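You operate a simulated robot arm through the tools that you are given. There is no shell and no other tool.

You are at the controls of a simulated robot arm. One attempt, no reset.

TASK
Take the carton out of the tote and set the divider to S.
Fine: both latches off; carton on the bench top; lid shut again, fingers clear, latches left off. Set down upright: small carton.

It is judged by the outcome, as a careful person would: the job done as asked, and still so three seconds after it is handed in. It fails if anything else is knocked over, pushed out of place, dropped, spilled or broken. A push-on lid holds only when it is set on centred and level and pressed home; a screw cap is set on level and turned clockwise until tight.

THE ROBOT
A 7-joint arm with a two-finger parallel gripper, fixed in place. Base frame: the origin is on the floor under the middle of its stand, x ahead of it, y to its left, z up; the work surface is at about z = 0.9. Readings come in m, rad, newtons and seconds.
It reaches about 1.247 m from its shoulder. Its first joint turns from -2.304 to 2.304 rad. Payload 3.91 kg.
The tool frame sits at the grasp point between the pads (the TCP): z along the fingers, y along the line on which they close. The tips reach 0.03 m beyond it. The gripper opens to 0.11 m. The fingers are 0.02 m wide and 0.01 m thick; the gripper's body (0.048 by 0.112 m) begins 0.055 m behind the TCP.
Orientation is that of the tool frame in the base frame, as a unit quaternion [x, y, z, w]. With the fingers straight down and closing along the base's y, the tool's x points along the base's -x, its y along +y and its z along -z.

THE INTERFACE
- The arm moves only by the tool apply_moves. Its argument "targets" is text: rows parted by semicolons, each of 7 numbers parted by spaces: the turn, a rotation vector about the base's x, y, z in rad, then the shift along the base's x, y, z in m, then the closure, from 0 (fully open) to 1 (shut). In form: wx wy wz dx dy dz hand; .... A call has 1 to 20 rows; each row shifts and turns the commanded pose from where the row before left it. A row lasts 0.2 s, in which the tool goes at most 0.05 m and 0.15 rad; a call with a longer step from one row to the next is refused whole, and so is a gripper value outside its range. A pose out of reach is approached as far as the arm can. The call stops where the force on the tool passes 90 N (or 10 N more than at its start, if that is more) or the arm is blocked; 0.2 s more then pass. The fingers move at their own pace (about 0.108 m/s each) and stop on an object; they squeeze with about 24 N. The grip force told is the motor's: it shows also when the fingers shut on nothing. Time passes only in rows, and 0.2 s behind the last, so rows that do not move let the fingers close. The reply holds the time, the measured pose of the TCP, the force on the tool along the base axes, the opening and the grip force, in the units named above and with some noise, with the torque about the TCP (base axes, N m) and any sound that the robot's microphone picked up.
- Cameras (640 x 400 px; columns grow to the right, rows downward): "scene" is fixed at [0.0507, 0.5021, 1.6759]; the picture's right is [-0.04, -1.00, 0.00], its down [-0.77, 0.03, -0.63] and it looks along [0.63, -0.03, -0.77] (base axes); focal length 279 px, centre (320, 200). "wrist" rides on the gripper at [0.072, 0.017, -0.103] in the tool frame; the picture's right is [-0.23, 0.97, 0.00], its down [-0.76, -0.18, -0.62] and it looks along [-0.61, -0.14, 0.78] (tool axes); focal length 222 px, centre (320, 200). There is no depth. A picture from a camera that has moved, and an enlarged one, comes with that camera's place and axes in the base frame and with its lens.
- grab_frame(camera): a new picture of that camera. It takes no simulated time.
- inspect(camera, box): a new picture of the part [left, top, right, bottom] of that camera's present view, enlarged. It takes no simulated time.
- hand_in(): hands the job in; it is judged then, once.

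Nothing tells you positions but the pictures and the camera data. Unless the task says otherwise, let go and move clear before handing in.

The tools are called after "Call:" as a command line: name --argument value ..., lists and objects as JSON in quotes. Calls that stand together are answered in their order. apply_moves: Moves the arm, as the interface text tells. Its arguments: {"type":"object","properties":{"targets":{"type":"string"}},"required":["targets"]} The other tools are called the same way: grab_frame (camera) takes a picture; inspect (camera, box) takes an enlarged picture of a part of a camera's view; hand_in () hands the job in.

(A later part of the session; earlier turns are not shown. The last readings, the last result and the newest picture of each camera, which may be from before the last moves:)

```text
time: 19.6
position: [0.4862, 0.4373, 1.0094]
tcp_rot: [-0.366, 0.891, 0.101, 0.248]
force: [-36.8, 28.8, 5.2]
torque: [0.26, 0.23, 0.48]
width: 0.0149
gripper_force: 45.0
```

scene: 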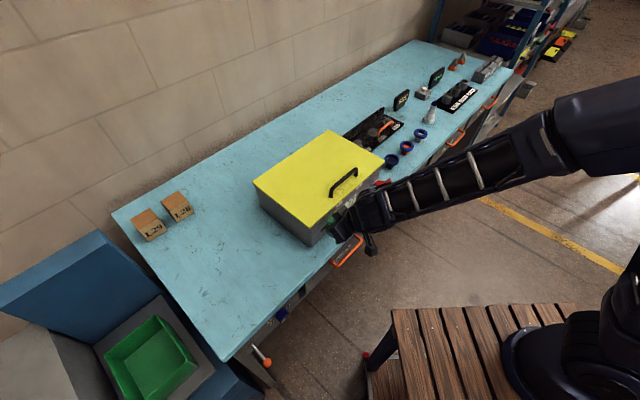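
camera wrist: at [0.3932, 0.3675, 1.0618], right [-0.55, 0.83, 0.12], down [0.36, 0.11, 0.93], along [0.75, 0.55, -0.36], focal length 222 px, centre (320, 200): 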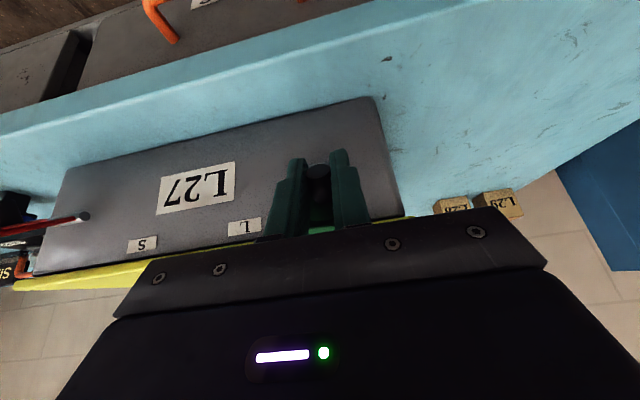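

The arm is fighting itself in this pose, so I'll release here (latch ~30° open) and see where the latch settles; I can push it the rest of the way from above.

Call:
apply_moves --targets "0 0 0 0 0 0 0.8; 0 0 0 0 0 0 0.4; 0 0 0 0 0 0 0.4"

Call:
inspect --camera "scene" --box '[300, 150, 460, 270]'

Call:
inspect --camera "wrist" --box '[220, 100, 420, 230]'

```text
time: 20.4
position: [0.4892, 0.4347, 1.0099]
tcp_rot: [-0.364, 0.892, 0.101, 0.247]
force: [-0.1, -1.1, 0.3]
torque: [-0.02, 0.0, 0.0]
width: 0.0661
gripper_force: 0.1
```

```text
3.33 times, centred on (380, 210) of scene
camera zoom: at [0.0507, 0.5021, 1.6759], right [-0.04, -1.0, 0.0], down [-0.77, 0.03, -0.63], along [0.63, -0.03, -0.77], focal length 929 px, centre (120, 167)
```

zoom: 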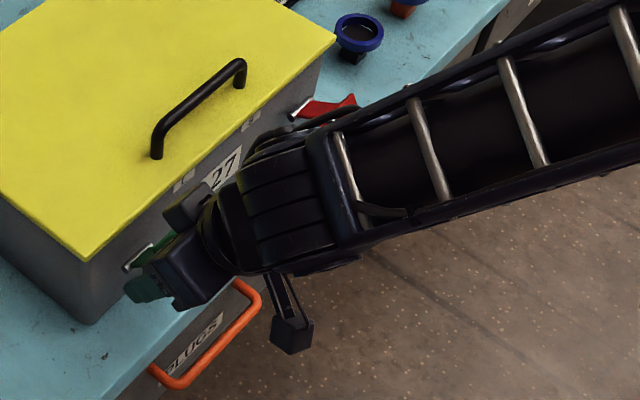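

```text
3.08 times, centred on (320, 165) of wrist
camera zoom: at [0.3951, 0.3663, 1.0613], right [-0.54, 0.83, 0.12], down [0.36, 0.11, 0.93], along [0.76, 0.54, -0.36], focal length 684 px, centre (320, 308)
```

zoom: 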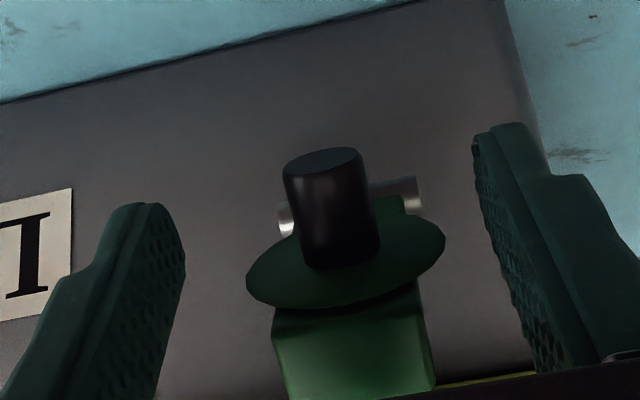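

Call:
apply_moves --targets "0 0 0 0 0 0 0.4; 0 0 0 0 0 0 0.4; 0 0 0 0 0 0 0.4"

Call:
inspect --camera "wrist" --box '[220, 100, 420, 230]'

```text
time: 21.1
position: [0.4877, 0.4363, 1.0091]
tcp_rot: [-0.364, 0.892, 0.1, 0.248]
force: [0.4, -0.3, -0.5]
torque: [-0.01, -0.01, -0.05]
width: 0.0661
gripper_force: 0.1
```

```text
3.08 times, centred on (320, 165) of wrist
camera zoom: at [0.3948, 0.3666, 1.0613], right [-0.54, 0.83, 0.12], down [0.36, 0.11, 0.93], along [0.76, 0.54, -0.36], focal length 684 px, centre (320, 308)
```

zoom: 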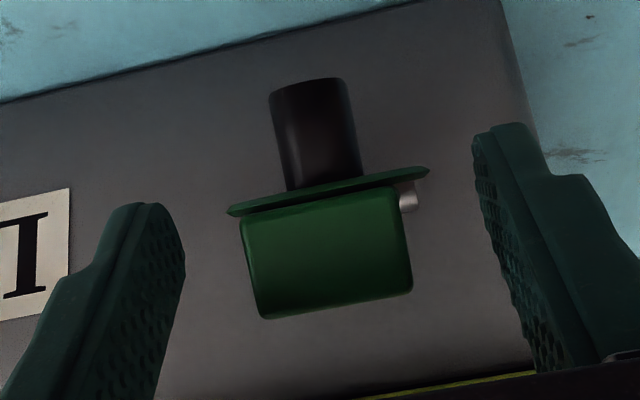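

The latch falls open by itself under gravity. Both latches are off. I'll lift straight up and clear.

Call:
apply_moves --targets "0 0 0 0 0 0.02 0.4; 0 0 0 0 0 0.03 0.4; 0 0 0 -0.005 -0.005 0.035 0.4; -0.07 0.07 0 -0.005 -0.005 0.035 0.4"

Call:
inspect --camera "scene" --box '[230, 120, 410, 250]'

Call:
grab_frame --camera "wrist"

```text
time: 22.1
position: [0.4785, 0.4253, 1.1288]
tcp_rot: [-0.37, 0.903, 0.082, 0.202]
force: [0.0, -0.1, 0.5]
torque: [0.02, 0.04, 0.01]
width: 0.066
gripper_force: 0.0
```

```text
3.08 times, centred on (320, 185) of scene
camera zoom: at [0.0507, 0.5021, 1.6759], right [-0.04, -1.0, 0.0], down [-0.77, 0.03, -0.63], along [0.63, -0.03, -0.77], focal length 857 px, centre (320, 246)
```

zoom: 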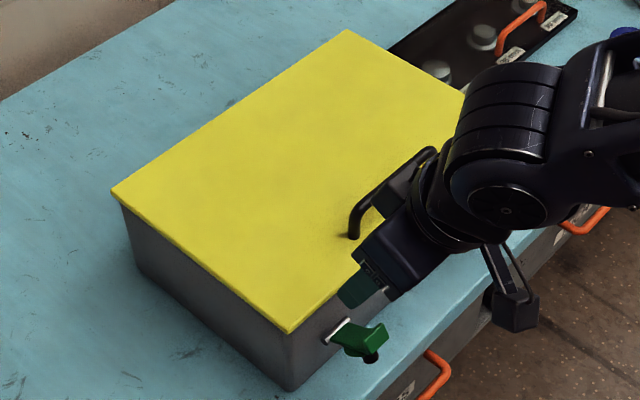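

```text
taken
camera wrist: at [0.3888, 0.3607, 1.192], right [-0.54, 0.84, 0.09], down [0.43, 0.17, 0.89], along [0.73, 0.52, -0.45], focal length 222 px, centre (320, 200)
```

wrist: 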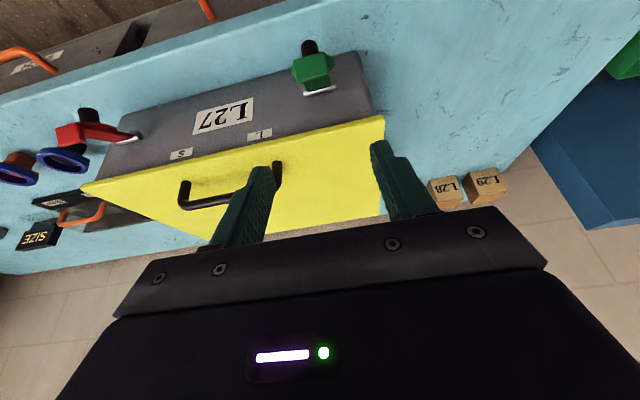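

Both latches hang open. Next I'll straighten the tool, turn it so the fingers close front-to-back across the handle bar, and hover over the handle.

Call:
apply_moves --targets "-0.1037 0.1037 0 0 0 0.03 0.4; -0.1037 0.1037 0 0 0 0.03 0.4; -0.1037 0.1037 0 0 0 0.03 0.4; 0 0 -0.1421 0.0136 -0.0022 -0.0045 0.4; 0 0 -0.1421 0.0136 -0.0022 -0.0045 0.4; 0 0 -0.1421 0.0136 -0.0022 -0.0045 0.4; 0 0 -0.1421 0.0136 -0.0022 -0.0045 0.4; 0 0 -0.1421 0.0136 -0.0022 -0.0045 0.4; 0 0 -0.1421 0.0136 -0.0022 -0.0045 0.4; 0 0 -0.1421 0.0136 -0.0022 -0.0045 0.4; 0 0 -0.1421 0.0136 -0.0022 -0.0045 0.4; 0 0 -0.1421 0.0136 -0.0022 -0.0045 0.4; 0 0 -0.1421 0.0136 -0.0022 -0.0045 0.4; 0 0 -0.1421 0.0136 -0.0022 -0.0045 0.4"

Call:
grab_frame --camera "wrist"

Call:
grab_frame --camera "scene"

```text
time: 25.1
position: [0.6286, 0.4009, 1.1705]
tcp_rot: [0.383, 0.924, -0.003, 0.0]
force: [-0.9, -0.5, 1.1]
torque: [-0.02, -0.03, -0.01]
width: 0.0658
gripper_force: 0.0
```

```text
taken
camera wrist: at [0.5902, 0.4639, 1.2739], right [0.85, 0.53, -0.01], down [0.41, -0.66, 0.63], along [0.33, -0.53, -0.78], focal length 222 px, centre (320, 200)
```

wrist: 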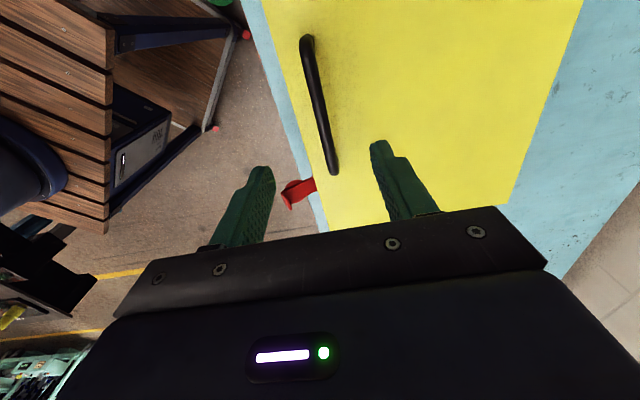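

```text
taken
```

scene: 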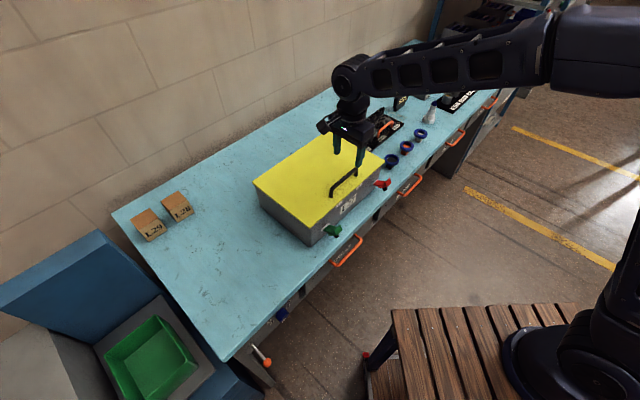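

Call:
inspect --camera "wrist" --box '[270, 20, 400, 190]'

Call:
inspect --camera "scene" --box '[300, 120, 400, 220]'

```text
2.35 times, centred on (335, 105) of wrist
camera zoom: at [0.5902, 0.4639, 1.2739], right [0.85, 0.53, -0.01], down [0.41, -0.66, 0.63], along [0.33, -0.53, -0.78], focal length 523 px, centre (285, 424)
```

zoom: 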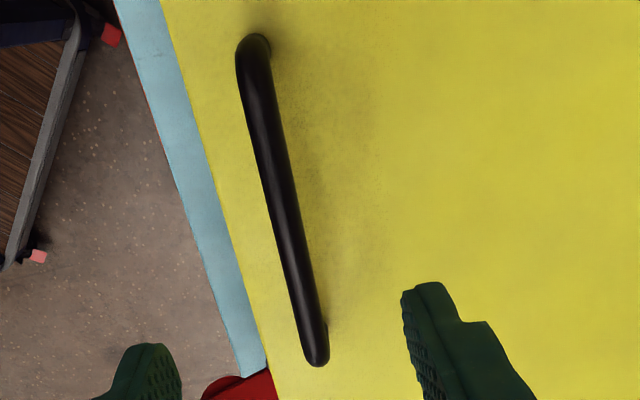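

```text
4.00 times, centred on (350, 170) of scene
camera zoom: at [0.0507, 0.5021, 1.6759], right [-0.04, -1.0, 0.0], down [-0.77, 0.03, -0.63], along [0.63, -0.03, -0.77], focal length 1114 px, centre (200, 320)
```

zoom: 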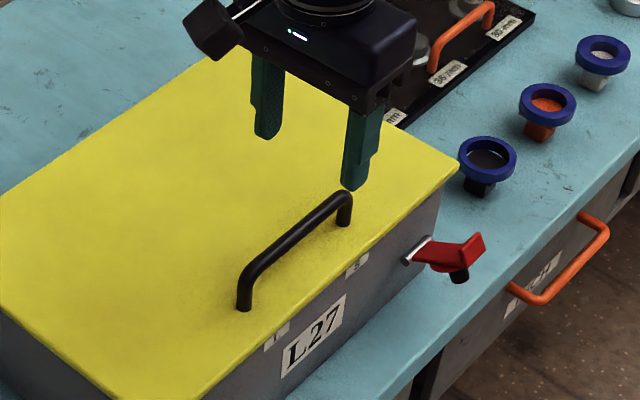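

The handle bar centre is about (0.63, 0.404, 1.066). Descending to straddle it front-to-back, then closing.

Call:
apply_moves --targets "0 0 0 0.001 0.003 -0.03 0.4; 0 0 0 0 0 -0.03 0.4; 0 0 0 0 0 -0.025 0.4; 0 0 0 0 0 -0.0095 0.4"

Call:
inspect --camera "wrist" --box '[200, 100, 440, 250]'

Call:
inspect --camera "scene" --box '[300, 120, 400, 220]'

```text
time: 26.1
position: [0.6301, 0.4032, 1.0743]
tcp_rot: [0.383, 0.924, -0.003, 0.0]
force: [0.0, 0.0, -1.9]
torque: [0.04, -0.04, 0.02]
width: 0.0658
gripper_force: 0.1
```

```text
2.67 times, centred on (320, 175) of wrist
camera zoom: at [0.5912, 0.4668, 1.1788], right [0.85, 0.53, -0.01], down [0.41, -0.66, 0.63], along [0.33, -0.53, -0.78], focal length 592 px, centre (320, 267)
```

zoom: 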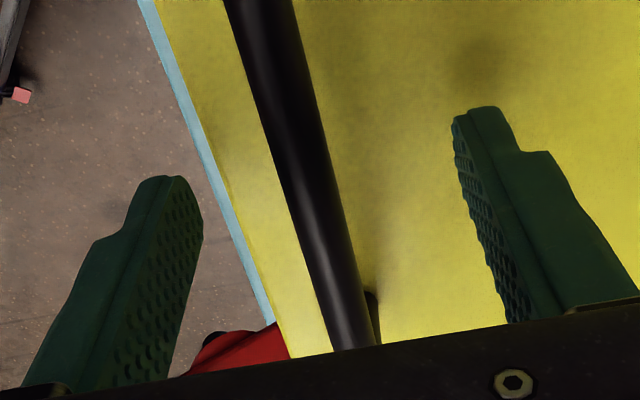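

```text
4.00 times, centred on (350, 170) of scene
camera zoom: at [0.0507, 0.5021, 1.6759], right [-0.04, -1.0, 0.0], down [-0.77, 0.03, -0.63], along [0.63, -0.03, -0.77], focal length 1114 px, centre (200, 320)
```

zoom: 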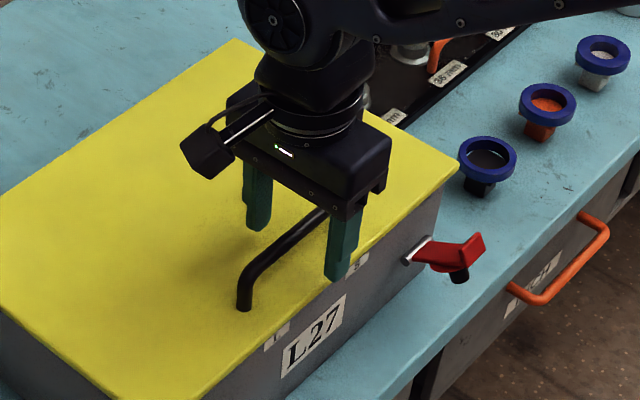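

The bar is between the fingers. Closing gently on it.

Call:
apply_moves --targets "0 0 0 0 0 0 0.7; 0 0 0 0 0 0 1; 0 0 0 0 0 0 1"

Call:
inspect --camera "wrist" --box '[200, 100, 440, 250]'

```text
time: 26.9
position: [0.6303, 0.4024, 1.0756]
tcp_rot: [0.383, 0.924, -0.004, -0.001]
force: [-6.1, -6.5, -0.2]
torque: [-0.13, 0.06, 0.0]
width: 0.0117
gripper_force: 45.6
```

```text
2.67 times, centred on (320, 175) of wrist
camera zoom: at [0.591, 0.4665, 1.179], right [0.85, 0.53, -0.01], down [0.42, -0.66, 0.63], along [0.33, -0.53, -0.78], focal length 592 px, centre (320, 267)
```

zoom: 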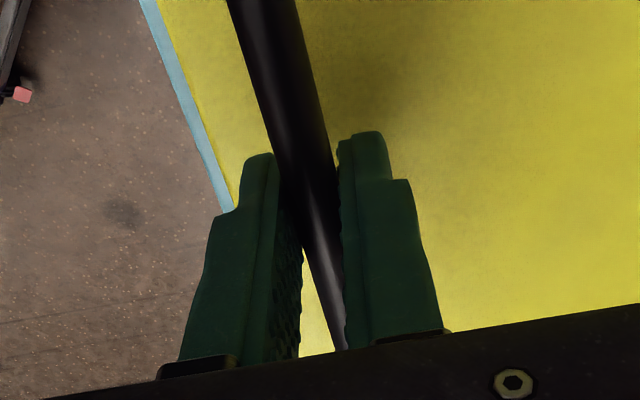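

The handle is held. I'll lift slowly along an arc about the rear hinge line, checking forces as I go.

Call:
apply_moves --targets "0 0 0 0.0028 0.0028 0.0188 1; 0 0 0 0.0040 0.0040 0.0186 1; 0 0 0 0.0051 0.0051 0.0180 1; 0 0 0 0.0062 0.0062 0.0172 1"

Call:
inspect --camera "scene" --box '[230, 90, 410, 250]'

Call:
grab_frame --camera "wrist"

```text
time: 27.9
position: [0.6486, 0.4203, 1.1481]
tcp_rot: [0.383, 0.924, -0.003, 0.0]
force: [-4.5, -11.3, 4.1]
torque: [-0.47, -0.29, 0.0]
width: 0.0115
gripper_force: 44.8
```

```text
2.50 times, centred on (320, 170) of scene
camera zoom: at [0.0507, 0.5021, 1.6759], right [-0.04, -1.0, 0.0], down [-0.77, 0.03, -0.63], along [0.63, -0.03, -0.77], focal length 697 px, centre (320, 275)
```

zoom: 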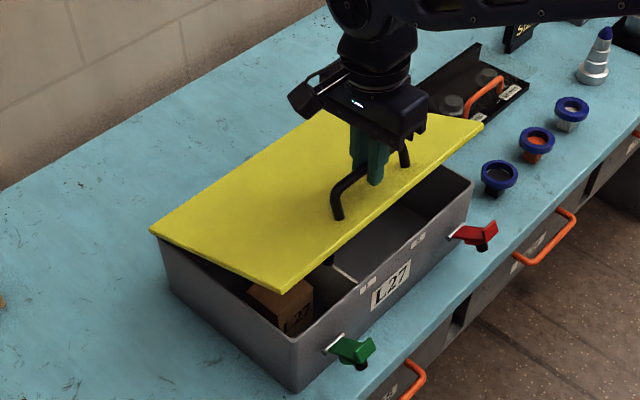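

```text
taken
camera wrist: at [0.6091, 0.4847, 1.2521], right [0.85, 0.53, 0.0], down [0.41, -0.66, 0.63], along [0.33, -0.53, -0.78], focal length 222 px, centre (320, 200)
```

wrist: 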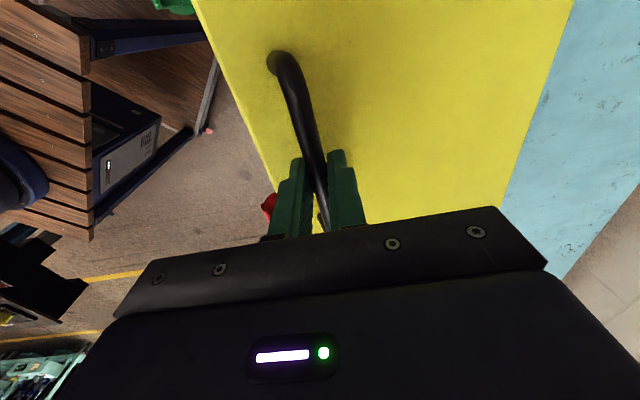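

The lid is opening on its rear hinge, and the carton (L27) is visible inside. Continuing the arc.

Call:
apply_moves --targets "0 0 0 0.0070 0.0070 0.0165 1; 0 0 0 0.0082 0.0082 0.0155 1; 0 0 0 0.0091 0.0091 0.0144 1; 0 0 0 0.0100 0.0100 0.0133 1; 0 0 0 0.0108 0.0108 0.0120 1; 0 0 0 0.0115 0.0115 0.0106 1"

Call:
inspect --camera "scene" --box '[230, 90, 410, 250]'

Call:
grab_frame --camera "wrist"

```text
time: 29.4
position: [0.7046, 0.478, 1.2317]
tcp_rot: [0.383, 0.924, -0.003, 0.0]
force: [-4.1, -7.2, 9.8]
torque: [-0.07, 0.03, -0.01]
width: 0.0116
gripper_force: 44.5
```

```text
2.50 times, centred on (320, 170) of scene
camera zoom: at [0.0507, 0.5021, 1.6759], right [-0.04, -1.0, 0.0], down [-0.77, 0.03, -0.63], along [0.63, -0.03, -0.77], focal length 697 px, centre (320, 275)
```

zoom: 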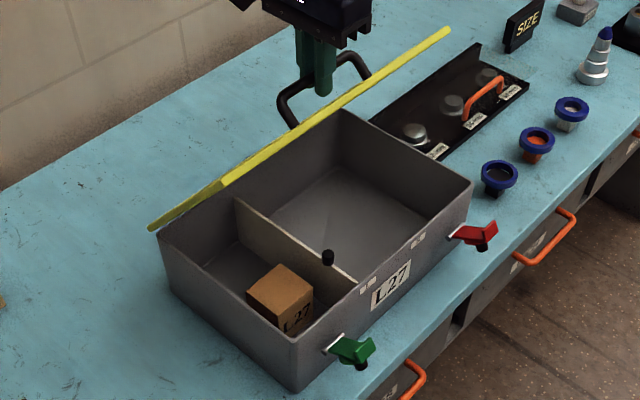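

```text
taken
camera wrist: at [0.6659, 0.5417, 1.3347], right [0.85, 0.53, 0.0], down [0.42, -0.66, 0.62], along [0.33, -0.53, -0.78], focal length 222 px, centre (320, 200)
```

wrist: 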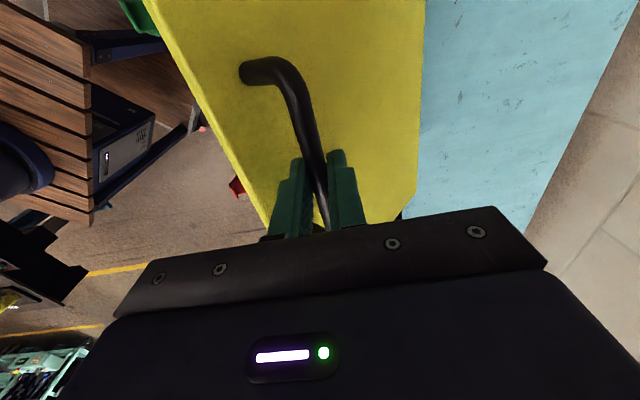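

The divider (cream plate with a black knob on top) sits at the L mark with the carton in the left compartment. Continuing to open the lid.

Call:
apply_moves --targets "0 0 0 0.0120 0.0120 0.0091 1; 0 0 0 0.0126 0.0126 0.0077 1; 0 0 0 0.0130 0.0130 0.0060 1; 0 0 0 0.0134 0.0134 0.0044 1; 0 0 0 0.0136 0.0136 0.0028 1"

Call:
inspect --camera "scene" --box '[230, 50, 430, 250]'

Call:
grab_frame --camera "wrist"

```text
time: 30.6
position: [0.7696, 0.5425, 1.2602]
tcp_rot: [0.383, 0.924, -0.003, 0.0]
force: [-1.5, 0.0, 7.4]
torque: [0.2, 0.16, 0.01]
width: 0.0118
gripper_force: 44.4
```

```text
2.00 times, centred on (330, 150) of scene
camera zoom: at [0.0507, 0.5021, 1.6759], right [-0.04, -1.0, 0.0], down [-0.77, 0.03, -0.63], along [0.63, -0.03, -0.77], focal length 557 px, centre (300, 300)
```

zoom: 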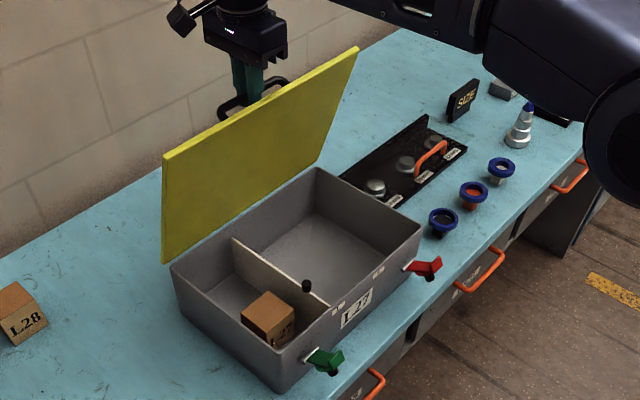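

```text
taken
camera wrist: at [0.7301, 0.6061, 1.3649], right [0.85, 0.53, 0.0], down [0.41, -0.66, 0.63], along [0.33, -0.53, -0.78], focal length 222 px, centre (320, 200)
```

wrist: 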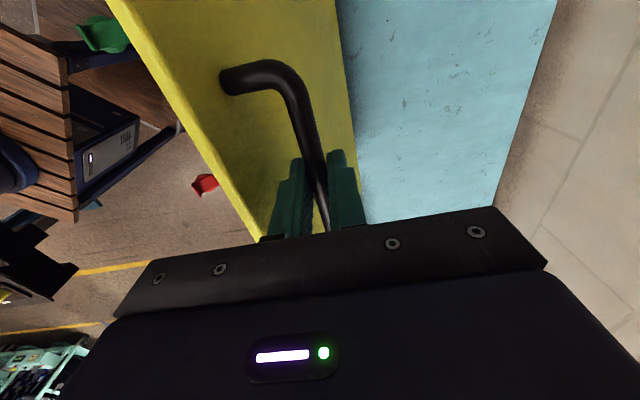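

The lid is at about 75°. Carrying it past vertical.

Call:
apply_moves --targets "0 0 0 0.0136 0.0136 0.0011 1; 0 0 0 0.0136 0.0136 -0.0006 1; 0 0 0 0.0136 0.0136 -0.0023 1; 0 0 0 0.0134 0.0134 -0.0040 1"

Call:
inspect --camera "scene" --box '[230, 50, 430, 250]'

Call:
grab_frame --camera "wrist"

```text
time: 31.6
position: [0.8194, 0.5918, 1.2574]
tcp_rot: [0.382, 0.924, -0.002, 0.0]
force: [10.2, -1.8, 33.3]
torque: [0.21, 0.16, 0.04]
width: 0.0114
gripper_force: 45.5
out of reach, approached as far as the arm can: row 4
```

```text
2.00 times, centred on (330, 150) of scene
camera zoom: at [0.0507, 0.5021, 1.6759], right [-0.04, -1.0, 0.0], down [-0.77, 0.03, -0.63], along [0.63, -0.03, -0.77], focal length 557 px, centre (300, 300)
```

zoom: 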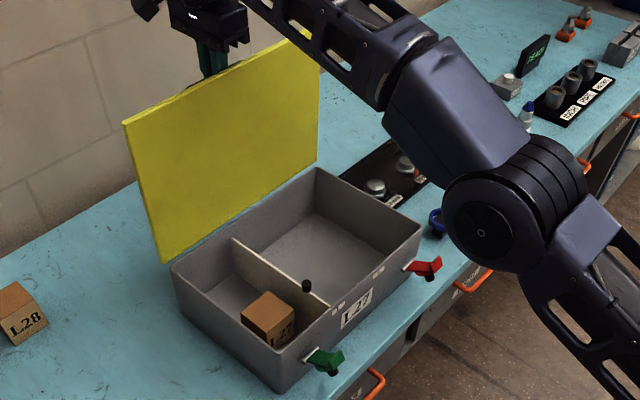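

```text
taken
camera wrist: at [0.7801, 0.6562, 1.3616], right [0.85, 0.53, 0.0], down [0.41, -0.66, 0.63], along [0.33, -0.53, -0.78], focal length 222 px, centre (320, 200)
```

wrist: 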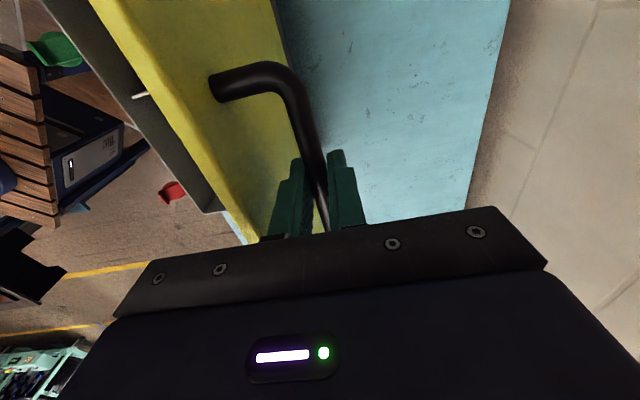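

The lid is just past vertical (~93°) and the arm is near its reach limit. I'll tilt the tool slightly to gain a bit more reach and ease the lid further back.

Call:
apply_moves --targets "0.05 -0.05 0 0 0 0.002 1; 0.05 -0.05 0 0.005 0.005 0 1; 0 0 0 0.006 0.006 -0.002 1"

Call:
inspect --camera "scene" --box '[230, 50, 430, 250]'

```text
time: 32.4
position: [0.831, 0.6047, 1.2534]
tcp_rot: [0.382, 0.922, 0.06, 0.026]
force: [6.2, -9.9, -7.1]
torque: [-0.12, -0.16, -0.02]
width: 0.0116
gripper_force: 45.4
```

```text
2.00 times, centred on (330, 150) of scene
camera zoom: at [0.0507, 0.5021, 1.6759], right [-0.04, -1.0, 0.0], down [-0.77, 0.03, -0.63], along [0.63, -0.03, -0.77], focal length 557 px, centre (300, 300)
```

zoom: 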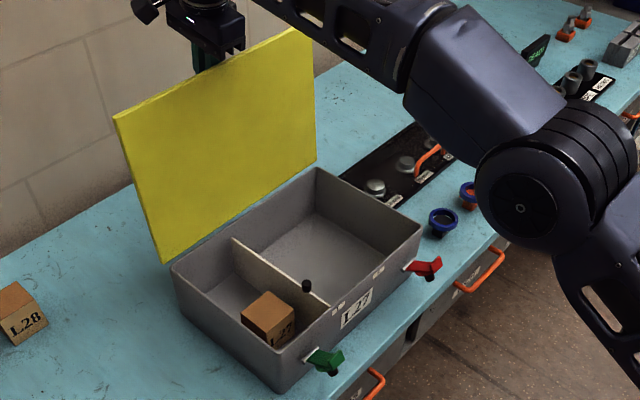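

The lid is at about 97°. I'll open the fingers a little and see whether the lid stays.

Call:
apply_moves --targets "0 0 0 0 0 0 0.8; 0 0 0 0 0 0 0.75; 0 0 0 0 0 0 0.75; 0 0 0 0 0 0 0.75"

Call:
inspect --camera "scene" --box '[230, 50, 430, 250]'

Call:
inspect --camera "wrist" --box '[160, 30, 400, 250]'

```text
time: 33.4
position: [0.8297, 0.6045, 1.2552]
tcp_rot: [0.382, 0.922, 0.061, 0.026]
force: [0.4, 0.0, 0.4]
torque: [0.01, 0.01, 0.0]
width: 0.0276
gripper_force: 0.1
```

```text
2.00 times, centred on (330, 150) of scene
camera zoom: at [0.0507, 0.5021, 1.6759], right [-0.04, -1.0, 0.0], down [-0.77, 0.03, -0.63], along [0.63, -0.03, -0.77], focal length 557 px, centre (300, 300)
```

zoom: 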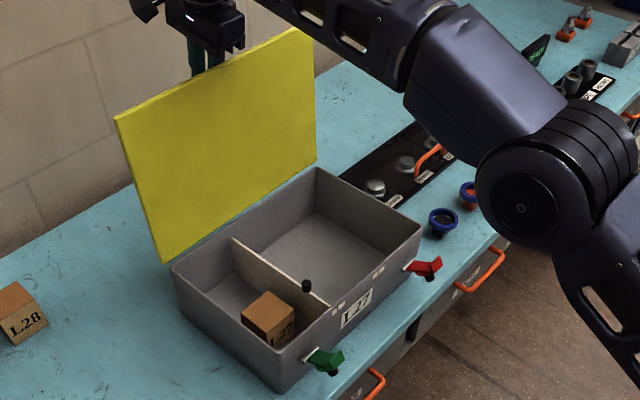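

```text
1.82 times, centred on (280, 140) of wrist
camera zoom: at [0.781, 0.6588, 1.3601], right [0.84, 0.52, 0.13], down [0.35, -0.72, 0.59], along [0.41, -0.45, -0.79], focal length 404 px, centre (393, 309)
```

zoom: 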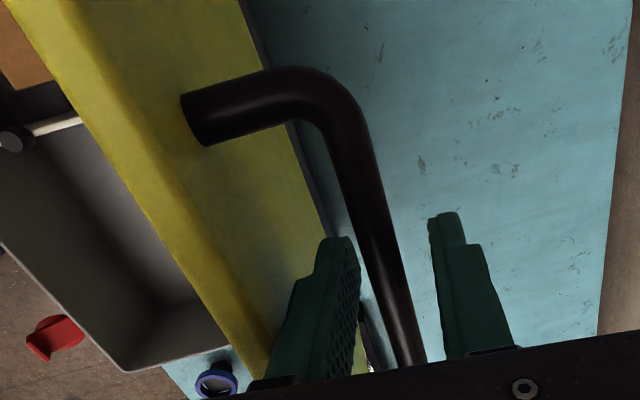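

The lid stays open with no force on the gripper. I'll ease slightly away from the lid face and lift straight up out of the handle.

Call:
apply_moves --targets "0 0 0 0.002 0.002 0.003 0.75; 0 0 0 0 0 0.015 0.75; 0 0 0 0 0 0.02 0.75; 0 0 0 0 0 0.03 0.75; 0 0 0 0 0 0.03 0.75"

Call:
grab_frame --camera "scene"

Call:
grab_frame --camera "wrist"

```text
time: 34.5
position: [0.8098, 0.5917, 1.3397]
tcp_rot: [0.382, 0.922, 0.061, 0.026]
force: [0.5, 0.4, -1.0]
torque: [-0.02, 0.04, 0.0]
width: 0.0274
gripper_force: 0.0
out of reach, approached as far as the arm can: row 4, 5
```

```text
taken
```

scene: 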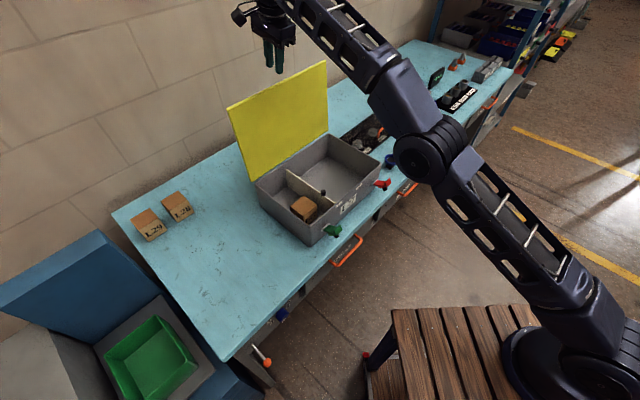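

```text
taken
camera wrist: at [0.7605, 0.6444, 1.4444], right [0.84, 0.52, 0.13], down [0.35, -0.72, 0.6], along [0.4, -0.46, -0.79], focal length 222 px, centre (320, 200)
```

wrist: 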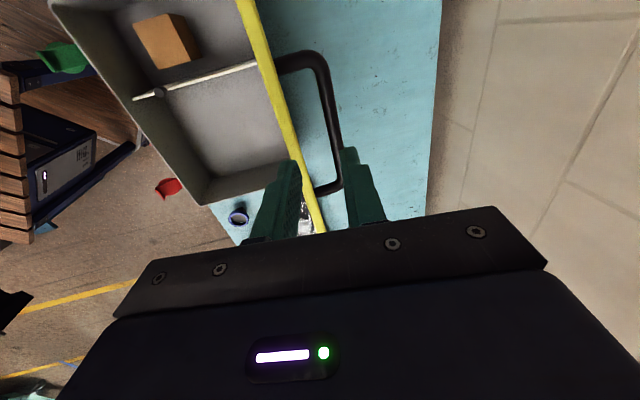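

The lid holds open and I'm clear of it. Now I'll look closely at the tote interior.

Call:
inspect --camera "scene" --box '[245, 125, 395, 250]'

Call:
inspect --camera "wrist" --box '[40, 0, 310, 210]'

Call:
inspect --camera "scene" --box '[280, 180, 350, 235]'

```text
3.20 times, centred on (320, 188) of scene
camera zoom: at [0.0507, 0.5021, 1.6759], right [-0.04, -1.0, 0.0], down [-0.77, 0.03, -0.63], along [0.63, -0.03, -0.77], focal length 892 px, centre (320, 240)
```

zoom: 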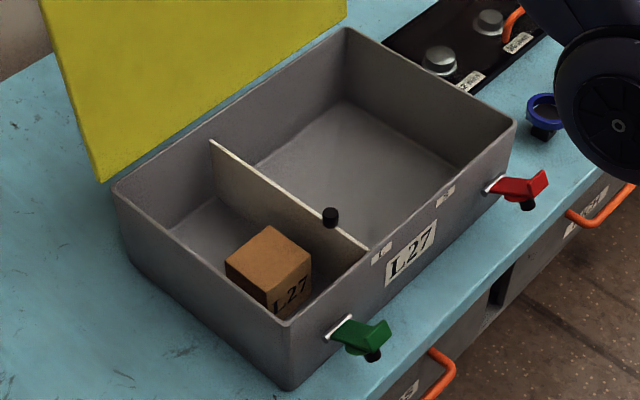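

```text
1.90 times, centred on (175, 105) of wrist
camera zoom: at [0.7605, 0.6444, 1.4444], right [0.84, 0.52, 0.13], down [0.35, -0.72, 0.6], along [0.4, -0.46, -0.79], focal length 423 px, centre (596, 381)
```

zoom: 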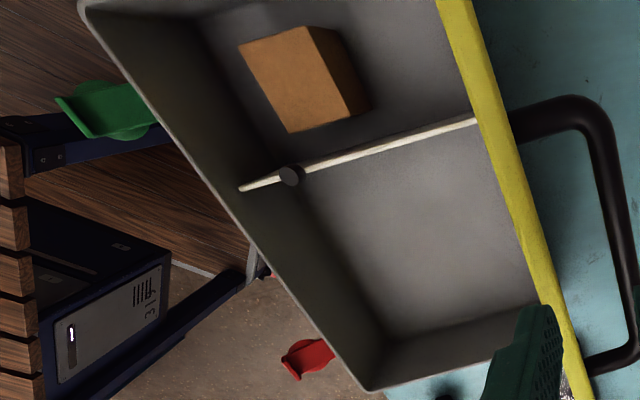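

```text
7.27 times, centred on (315, 208) of scene
camera zoom: at [0.0507, 0.5021, 1.6759], right [-0.04, -1.0, 0.0], down [-0.77, 0.03, -0.63], along [0.63, -0.03, -0.77], focal length 2026 px, centre (356, 146)
```

zoom: 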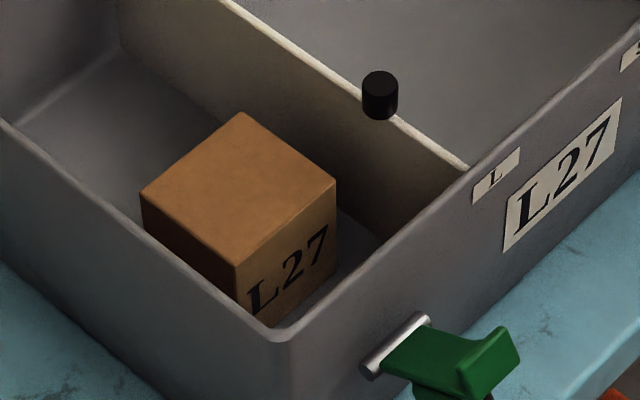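

The carton is about a 6 cm cube at roughly (0.61, 0.53), aligned with the tote; the divider is at L. I'll come back over the tote, above the carton, with the fingers still set to close front-to-back.

Call:
apply_moves --targets "0 0 0 -0.02 -0.02 0 0.4; -0.05 0.05 0 -0.03 -0.012 0 0.4; -0.05 0.05 0 -0.033 -0.01 0 0.3; 0 0 0 -0.036 -0.01 0 0.3; 0 0 0 -0.036 -0.01 0 0.2; 0 0 0 -0.036 -0.01 -0.01 0.2; 0 0 0 -0.026 -0.005 -0.02 0.2"

Call:
grab_frame --camera "wrist"

Call:
grab_frame --camera "scene"

```text
time: 36.1
position: [0.671, 0.5573, 1.3257]
tcp_rot: [0.382, 0.924, -0.002, -0.001]
force: [0.3, -0.1, -0.5]
torque: [-0.01, 0.03, 0.0]
width: 0.0879
gripper_force: 0.1
out of reach, approached as far as the arm can: row 1, 2, 3, 4
```

```text
taken
camera wrist: at [0.632, 0.6217, 1.4294], right [0.85, 0.53, -0.01], down [0.41, -0.66, 0.63], along [0.33, -0.53, -0.78], focal length 222 px, centre (320, 200)
```

wrist: 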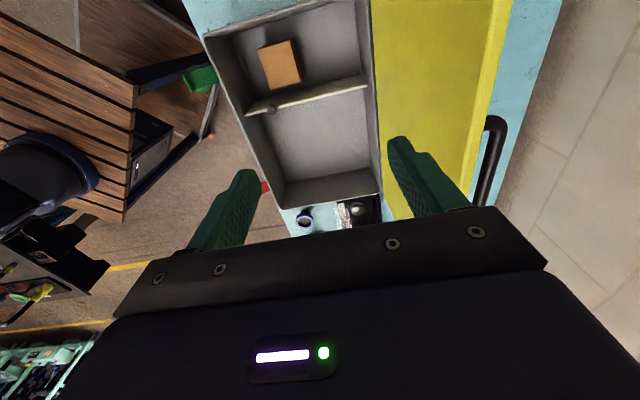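

```text
taken
```

scene: 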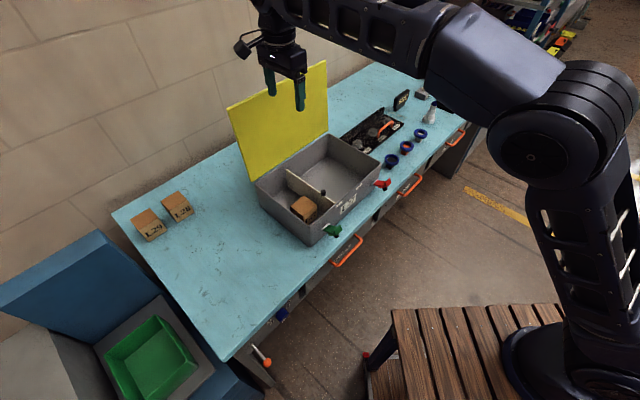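

Call:
apply_moves --targets "0 0 0 0 0 0 0.2"

Call:
inspect --camera "wrist" --box '[200, 0, 400, 140]'

```text
time: 36.5
position: [0.6699, 0.5577, 1.3263]
tcp_rot: [0.383, 0.924, -0.002, 0.0]
force: [0.5, -1.9, 0.9]
torque: [0.02, 0.0, 0.02]
width: 0.0881
gripper_force: 0.2
```

```text
2.86 times, centred on (300, 70) of wrist
camera zoom: at [0.6319, 0.6216, 1.4299], right [0.85, 0.53, -0.01], down [0.41, -0.66, 0.63], along [0.33, -0.53, -0.78], focal length 635 px, centre (377, 571)
```

zoom: 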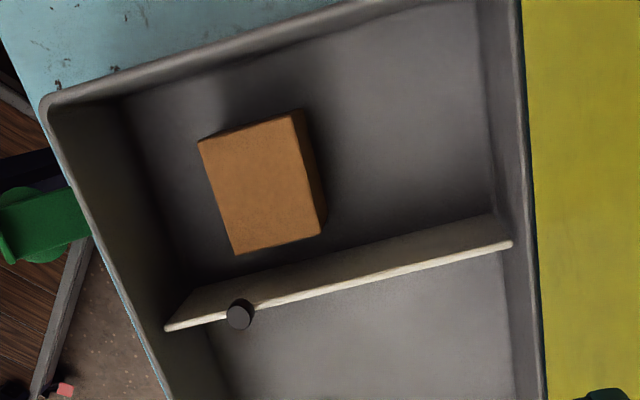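

The carton's centre is about (0.606, 0.528), top near z≈0.966. I'll move above it and check alignment before going in.

Call:
apply_moves --targets "0 0 0 -0.0151 -0.0083 -0.04 0.1; 0 0 0 -0.0151 -0.0083 -0.04 0; 0 0 0 -0.0151 -0.0083 -0.04 0; 0 0 0 -0.0151 -0.0083 -0.04 0"

Call:
inspect --camera "wrist" --box '[180, 50, 460, 225]'

Call:
inspect --camera "scene" --box '[245, 105, 395, 250]'

```text
time: 37.5
position: [0.608, 0.5216, 1.1658]
tcp_rot: [0.383, 0.924, -0.003, 0.0]
force: [-0.2, -0.2, 0.4]
torque: [0.03, 0.01, 0.0]
width: 0.11
gripper_force: 0.1
```

```text
2.29 times, centred on (320, 138) of wrist
camera zoom: at [0.5691, 0.5863, 1.2692], right [0.85, 0.53, -0.01], down [0.42, -0.66, 0.63], along [0.33, -0.53, -0.78], focal length 508 px, centre (320, 343)
```

zoom: 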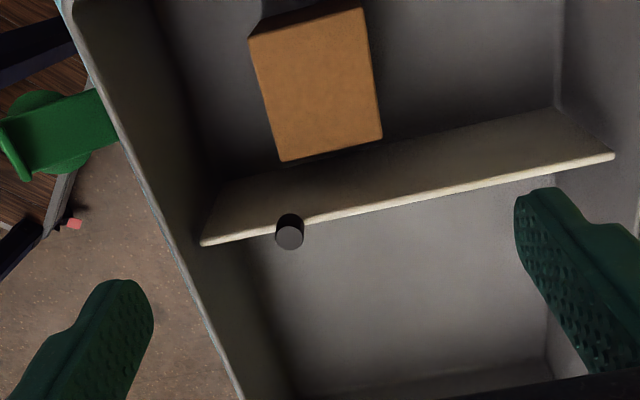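

```text
2.76 times, centred on (320, 178) of scene
camera zoom: at [0.0507, 0.5021, 1.6759], right [-0.04, -1.0, 0.0], down [-0.77, 0.03, -0.63], along [0.63, -0.03, -0.77], focal length 769 px, centre (320, 262)
```

zoom: 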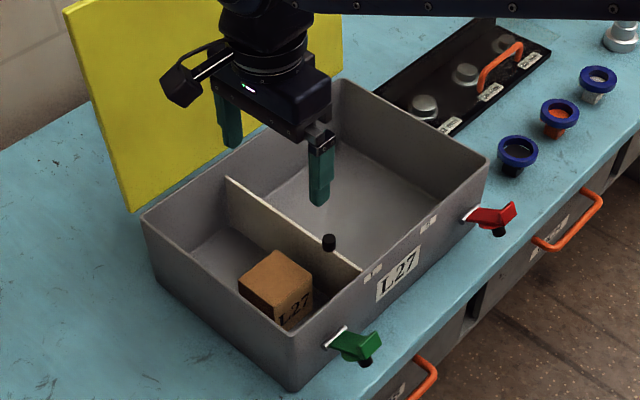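

Carton, walls and divider all have clearance for the fingers. Descending to just above grasp height.

Call:
apply_moves --targets "0 0 0 -0.0025 0.004 -0.03 0; 0 0 0 -0.0025 0.0038 -0.03 0; 0 0 0 0 0 -0.04 0; 0 0 0 0 0 -0.04 0; 0 0 0 0 0 -0.03 0"

Call:
grab_frame --camera "wrist"

Call:
inspect --camera "scene" --box '[245, 105, 395, 250]'

```text
time: 38.8
position: [0.6044, 0.529, 0.9968]
tcp_rot: [0.383, 0.924, -0.003, 0.0]
force: [-0.5, -0.2, 0.3]
torque: [0.02, -0.03, -0.04]
width: 0.11
gripper_force: 0.1
```

```text
taken
camera wrist: at [0.5653, 0.5936, 1.1001], right [0.85, 0.53, -0.01], down [0.41, -0.66, 0.63], along [0.33, -0.53, -0.78], focal length 222 px, centre (320, 200)
```

wrist: 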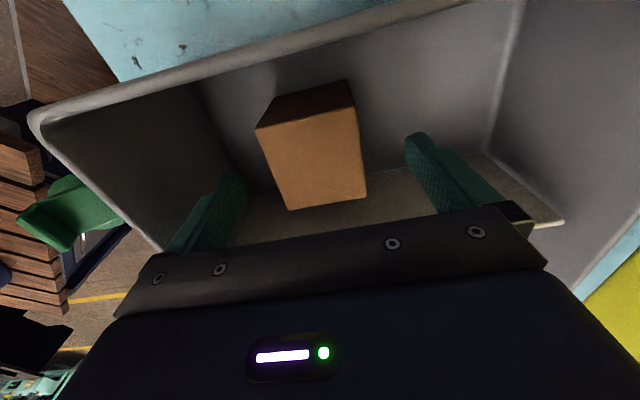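

```text
2.76 times, centred on (320, 178) of scene
camera zoom: at [0.0507, 0.5021, 1.6759], right [-0.04, -1.0, 0.0], down [-0.77, 0.03, -0.63], along [0.63, -0.03, -0.77], focal length 769 px, centre (320, 262)
```

zoom: 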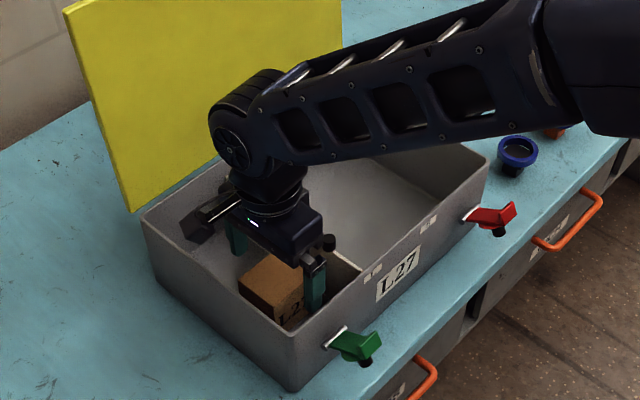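

The carton is centred between the fingers with clearance all round. Going down the last bit and closing.

Call:
apply_moves --targets "0 0 0 0 -0.001 -0.02 0; 0 0 0 0 -0.001 -0.02 0; 0 0 0 0 0 0 0; 0 0 0 0 0 0 0.2; 0 0 0 0 0 0 0.5; 0 0 0 0 0 0 0.6; 0 0 0 0 0 0 0.6"

Call:
grab_frame --camera "wrist"

```text
time: 40.4
position: [0.6053, 0.5279, 0.9559]
tcp_rot: [0.383, 0.924, -0.003, 0.0]
force: [0.4, 0.4, 0.0]
torque: [0.06, -0.09, 0.02]
width: 0.0596
gripper_force: 24.3
```

```text
taken
camera wrist: at [0.5645, 0.5924, 1.06], right [0.85, 0.53, -0.01], down [0.41, -0.66, 0.63], along [0.33, -0.53, -0.78], focal length 222 px, centre (320, 200)
```

wrist: 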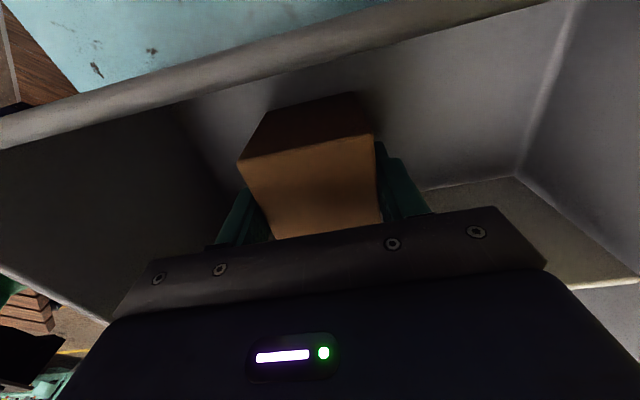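

The carton is held (width 0.060, 24 N). Lifting straight up gently.

Call:
apply_moves --targets "0 0 0 0 0 0.015 0.6; 0 0 0 0 0 0.025 0.6; 0 0 0 0 0 0.035 0.6; 0 0 0 0 0 0.04 0.6; 0 0 0 0 0 0.04 0.6; 0 0 0 0 0 0.04 0.6"

Call:
grab_frame --camera "wrist"

Call:
grab_frame --camera "scene"

```text
time: 41.8
position: [0.6029, 0.5316, 1.1493]
tcp_rot: [0.383, 0.924, -0.004, 0.0]
force: [0.3, 0.1, -0.9]
torque: [-0.01, 0.01, -0.03]
width: 0.044
gripper_force: 0.1
```

```text
taken
camera wrist: at [0.5638, 0.5941, 1.2544], right [0.85, 0.53, -0.01], down [0.42, -0.66, 0.63], along [0.33, -0.53, -0.78], focal length 222 px, centre (320, 200)
```

wrist: 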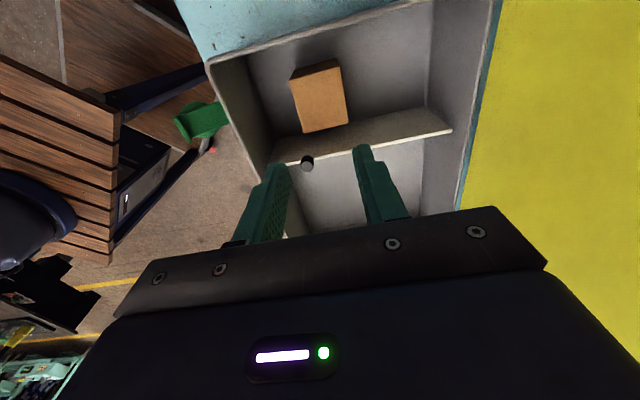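

```text
taken
```

scene: 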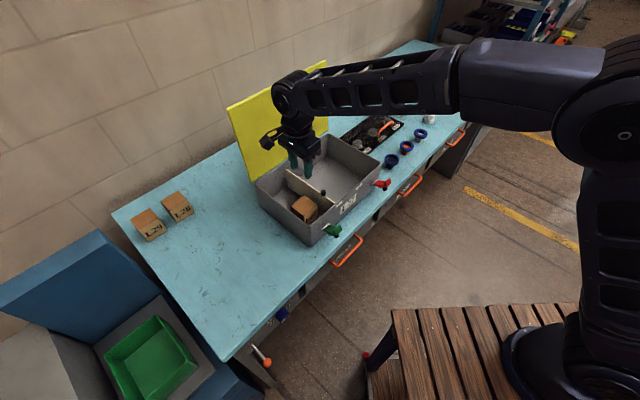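

The carton slipped out and stayed in the tote. I'll look at how it sits before re-grasping deeper and firmer.

Call:
inspect --camera "scene" --box '[280, 180, 350, 235]'

Call:
inspect --camera "wrist" --box '[200, 30, 480, 205]'

```text
7.27 times, centred on (315, 208) of scene
camera zoom: at [0.0507, 0.5021, 1.6759], right [-0.04, -1.0, 0.0], down [-0.77, 0.03, -0.63], along [0.63, -0.03, -0.77], focal length 2026 px, centre (356, 146)
```

zoom: 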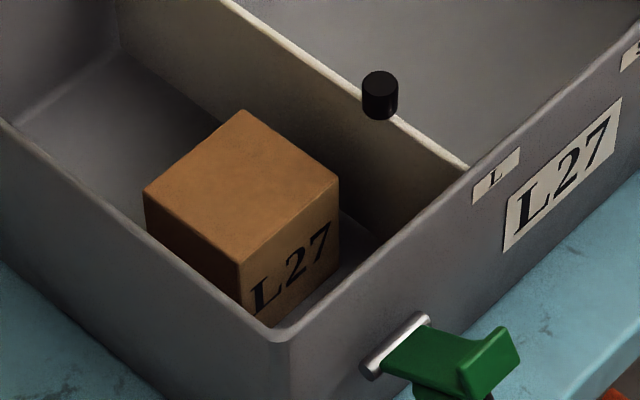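

```text
2.29 times, centred on (340, 118) of wrist
camera zoom: at [0.5638, 0.5941, 1.2544], right [0.85, 0.53, -0.01], down [0.42, -0.66, 0.63], along [0.33, -0.53, -0.78], focal length 508 px, centre (274, 389)
```

zoom: 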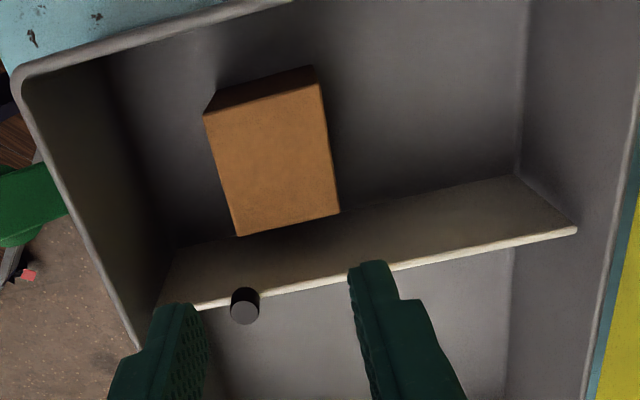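

The carton still stands upright in the same place. Re-grasping: open, go deeper (tips near the floor), and squeeze fully.

Call:
apply_moves --targets "0 0 0 0.0015 -0.0025 0 0; 0 0 0 0 0 -0.01 0; 0 0 0 0 0 -0.035 0; 0 0 0 0 0 -0.04 0; 0 0 0 0 0 -0.04 0; 0 0 0 0 0 -0.04 0; 0 0 0 0 0 -0.03 0; 0 0 0 0 0 -0.0115 0; 0 0 0 0 0 0 0"

Call:
grab_frame --camera "wrist"

Call:
inspect --camera "scene" --box '[245, 105, 395, 250]'

```text
time: 43.8
position: [0.6039, 0.5261, 0.9453]
tcp_rot: [0.383, 0.924, -0.003, -0.001]
force: [-0.1, 0.1, 0.9]
torque: [-0.02, -0.02, 0.0]
width: 0.1102
gripper_force: 0.0
```

```text
taken
camera wrist: at [0.5652, 0.5898, 1.0479], right [0.85, 0.53, -0.01], down [0.41, -0.66, 0.63], along [0.33, -0.53, -0.78], focal length 222 px, centre (320, 200)
```

wrist: 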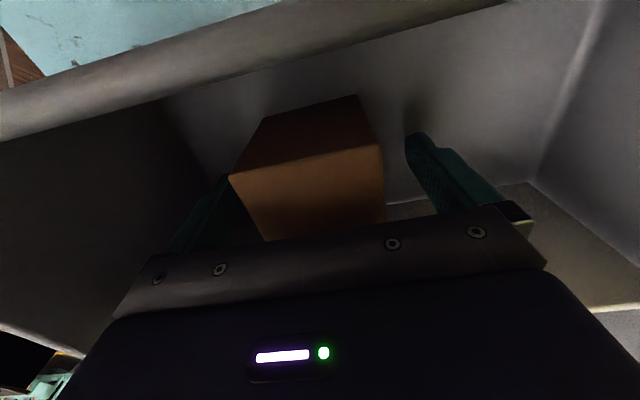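

```text
2.76 times, centred on (320, 178) of scene
camera zoom: at [0.0507, 0.5021, 1.6759], right [-0.04, -1.0, 0.0], down [-0.77, 0.03, -0.63], along [0.63, -0.03, -0.77], focal length 769 px, centre (320, 262)
```

zoom: 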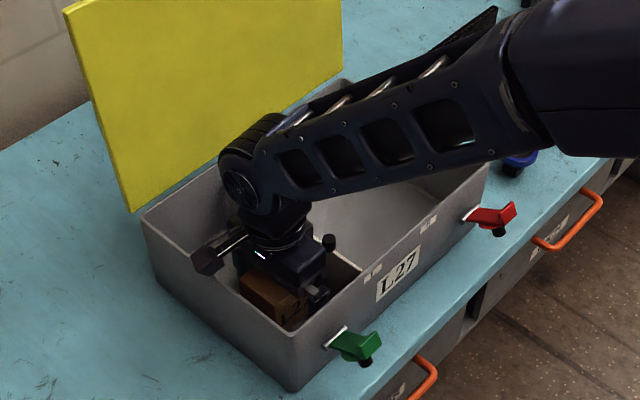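

Fingers are well down around the carton. Closing fully and letting the grip settle.

Call:
apply_moves --targets "0 0 0 0 0 0 0.3; 0 0 0 0 0 0 0.6; 0 0 0 0 0 0 1; 0 0 0 0 0 0 1; 0 0 0 0 0 0 1; 0 0 0 0 0 0.004 1; 0 0 0 0 0 0.006 1; 0 0 0 0 0 0.008 1; 0 0 0 0 0 0.010 1"

Call:
grab_frame --camera "wrist"

```text
time: 45.8
position: [0.6056, 0.5269, 0.9723]
tcp_rot: [0.382, 0.924, -0.003, -0.001]
force: [0.8, -0.2, -2.0]
torque: [-0.01, 0.0, 0.02]
width: 0.0597
gripper_force: 24.1
```

```text
taken
camera wrist: at [0.5666, 0.5909, 1.0764], right [0.85, 0.53, -0.01], down [0.42, -0.66, 0.63], along [0.33, -0.53, -0.78], focal length 222 px, centre (320, 200)
```

wrist: 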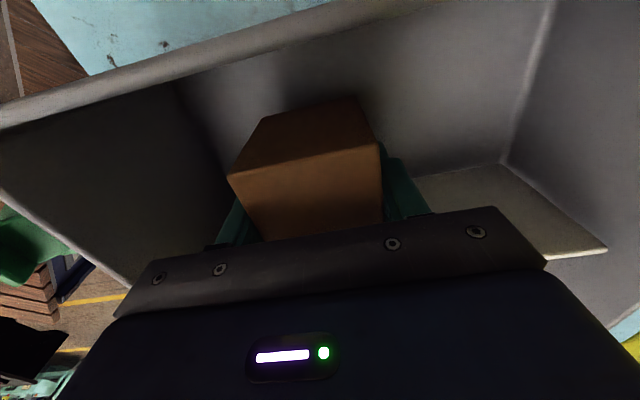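

The carton is now rising with the gripper (about 2 N of weight). Continuing the lift gently.

Call:
apply_moves --targets "0 0 0 0 0 0.012 1; 0 0 0 0 0 0.016 1; 0 0 0 0 0 0.02 1; 0 0 0 0 0 0.02 1; 0 0 0 0 0 0.02 1; 0 0 0 0 0 0.02 1; 0 0 0 0 0 0.02 1; 0 0 0 0 0 0.02 1; 0 0 0 0 0 0.012 1"

Call:
grab_frame --camera "wrist"

Call:
grab_frame --camera "scene"

```text
time: 47.8
position: [0.6055, 0.5274, 1.1322]
tcp_rot: [0.383, 0.924, -0.003, 0.0]
force: [0.2, 0.1, -1.4]
torque: [0.0, 0.06, -0.02]
width: 0.0597
gripper_force: 23.5
```

```text
taken
camera wrist: at [0.5669, 0.5907, 1.2372], right [0.85, 0.53, -0.01], down [0.41, -0.66, 0.63], along [0.33, -0.53, -0.78], focal length 222 px, centre (320, 200)
```

wrist: 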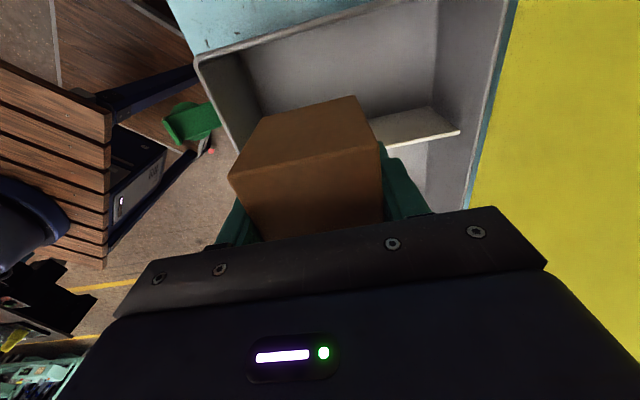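

```text
taken
```

scene: 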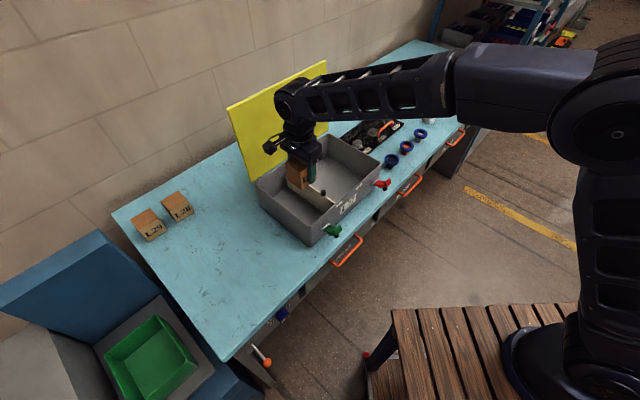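

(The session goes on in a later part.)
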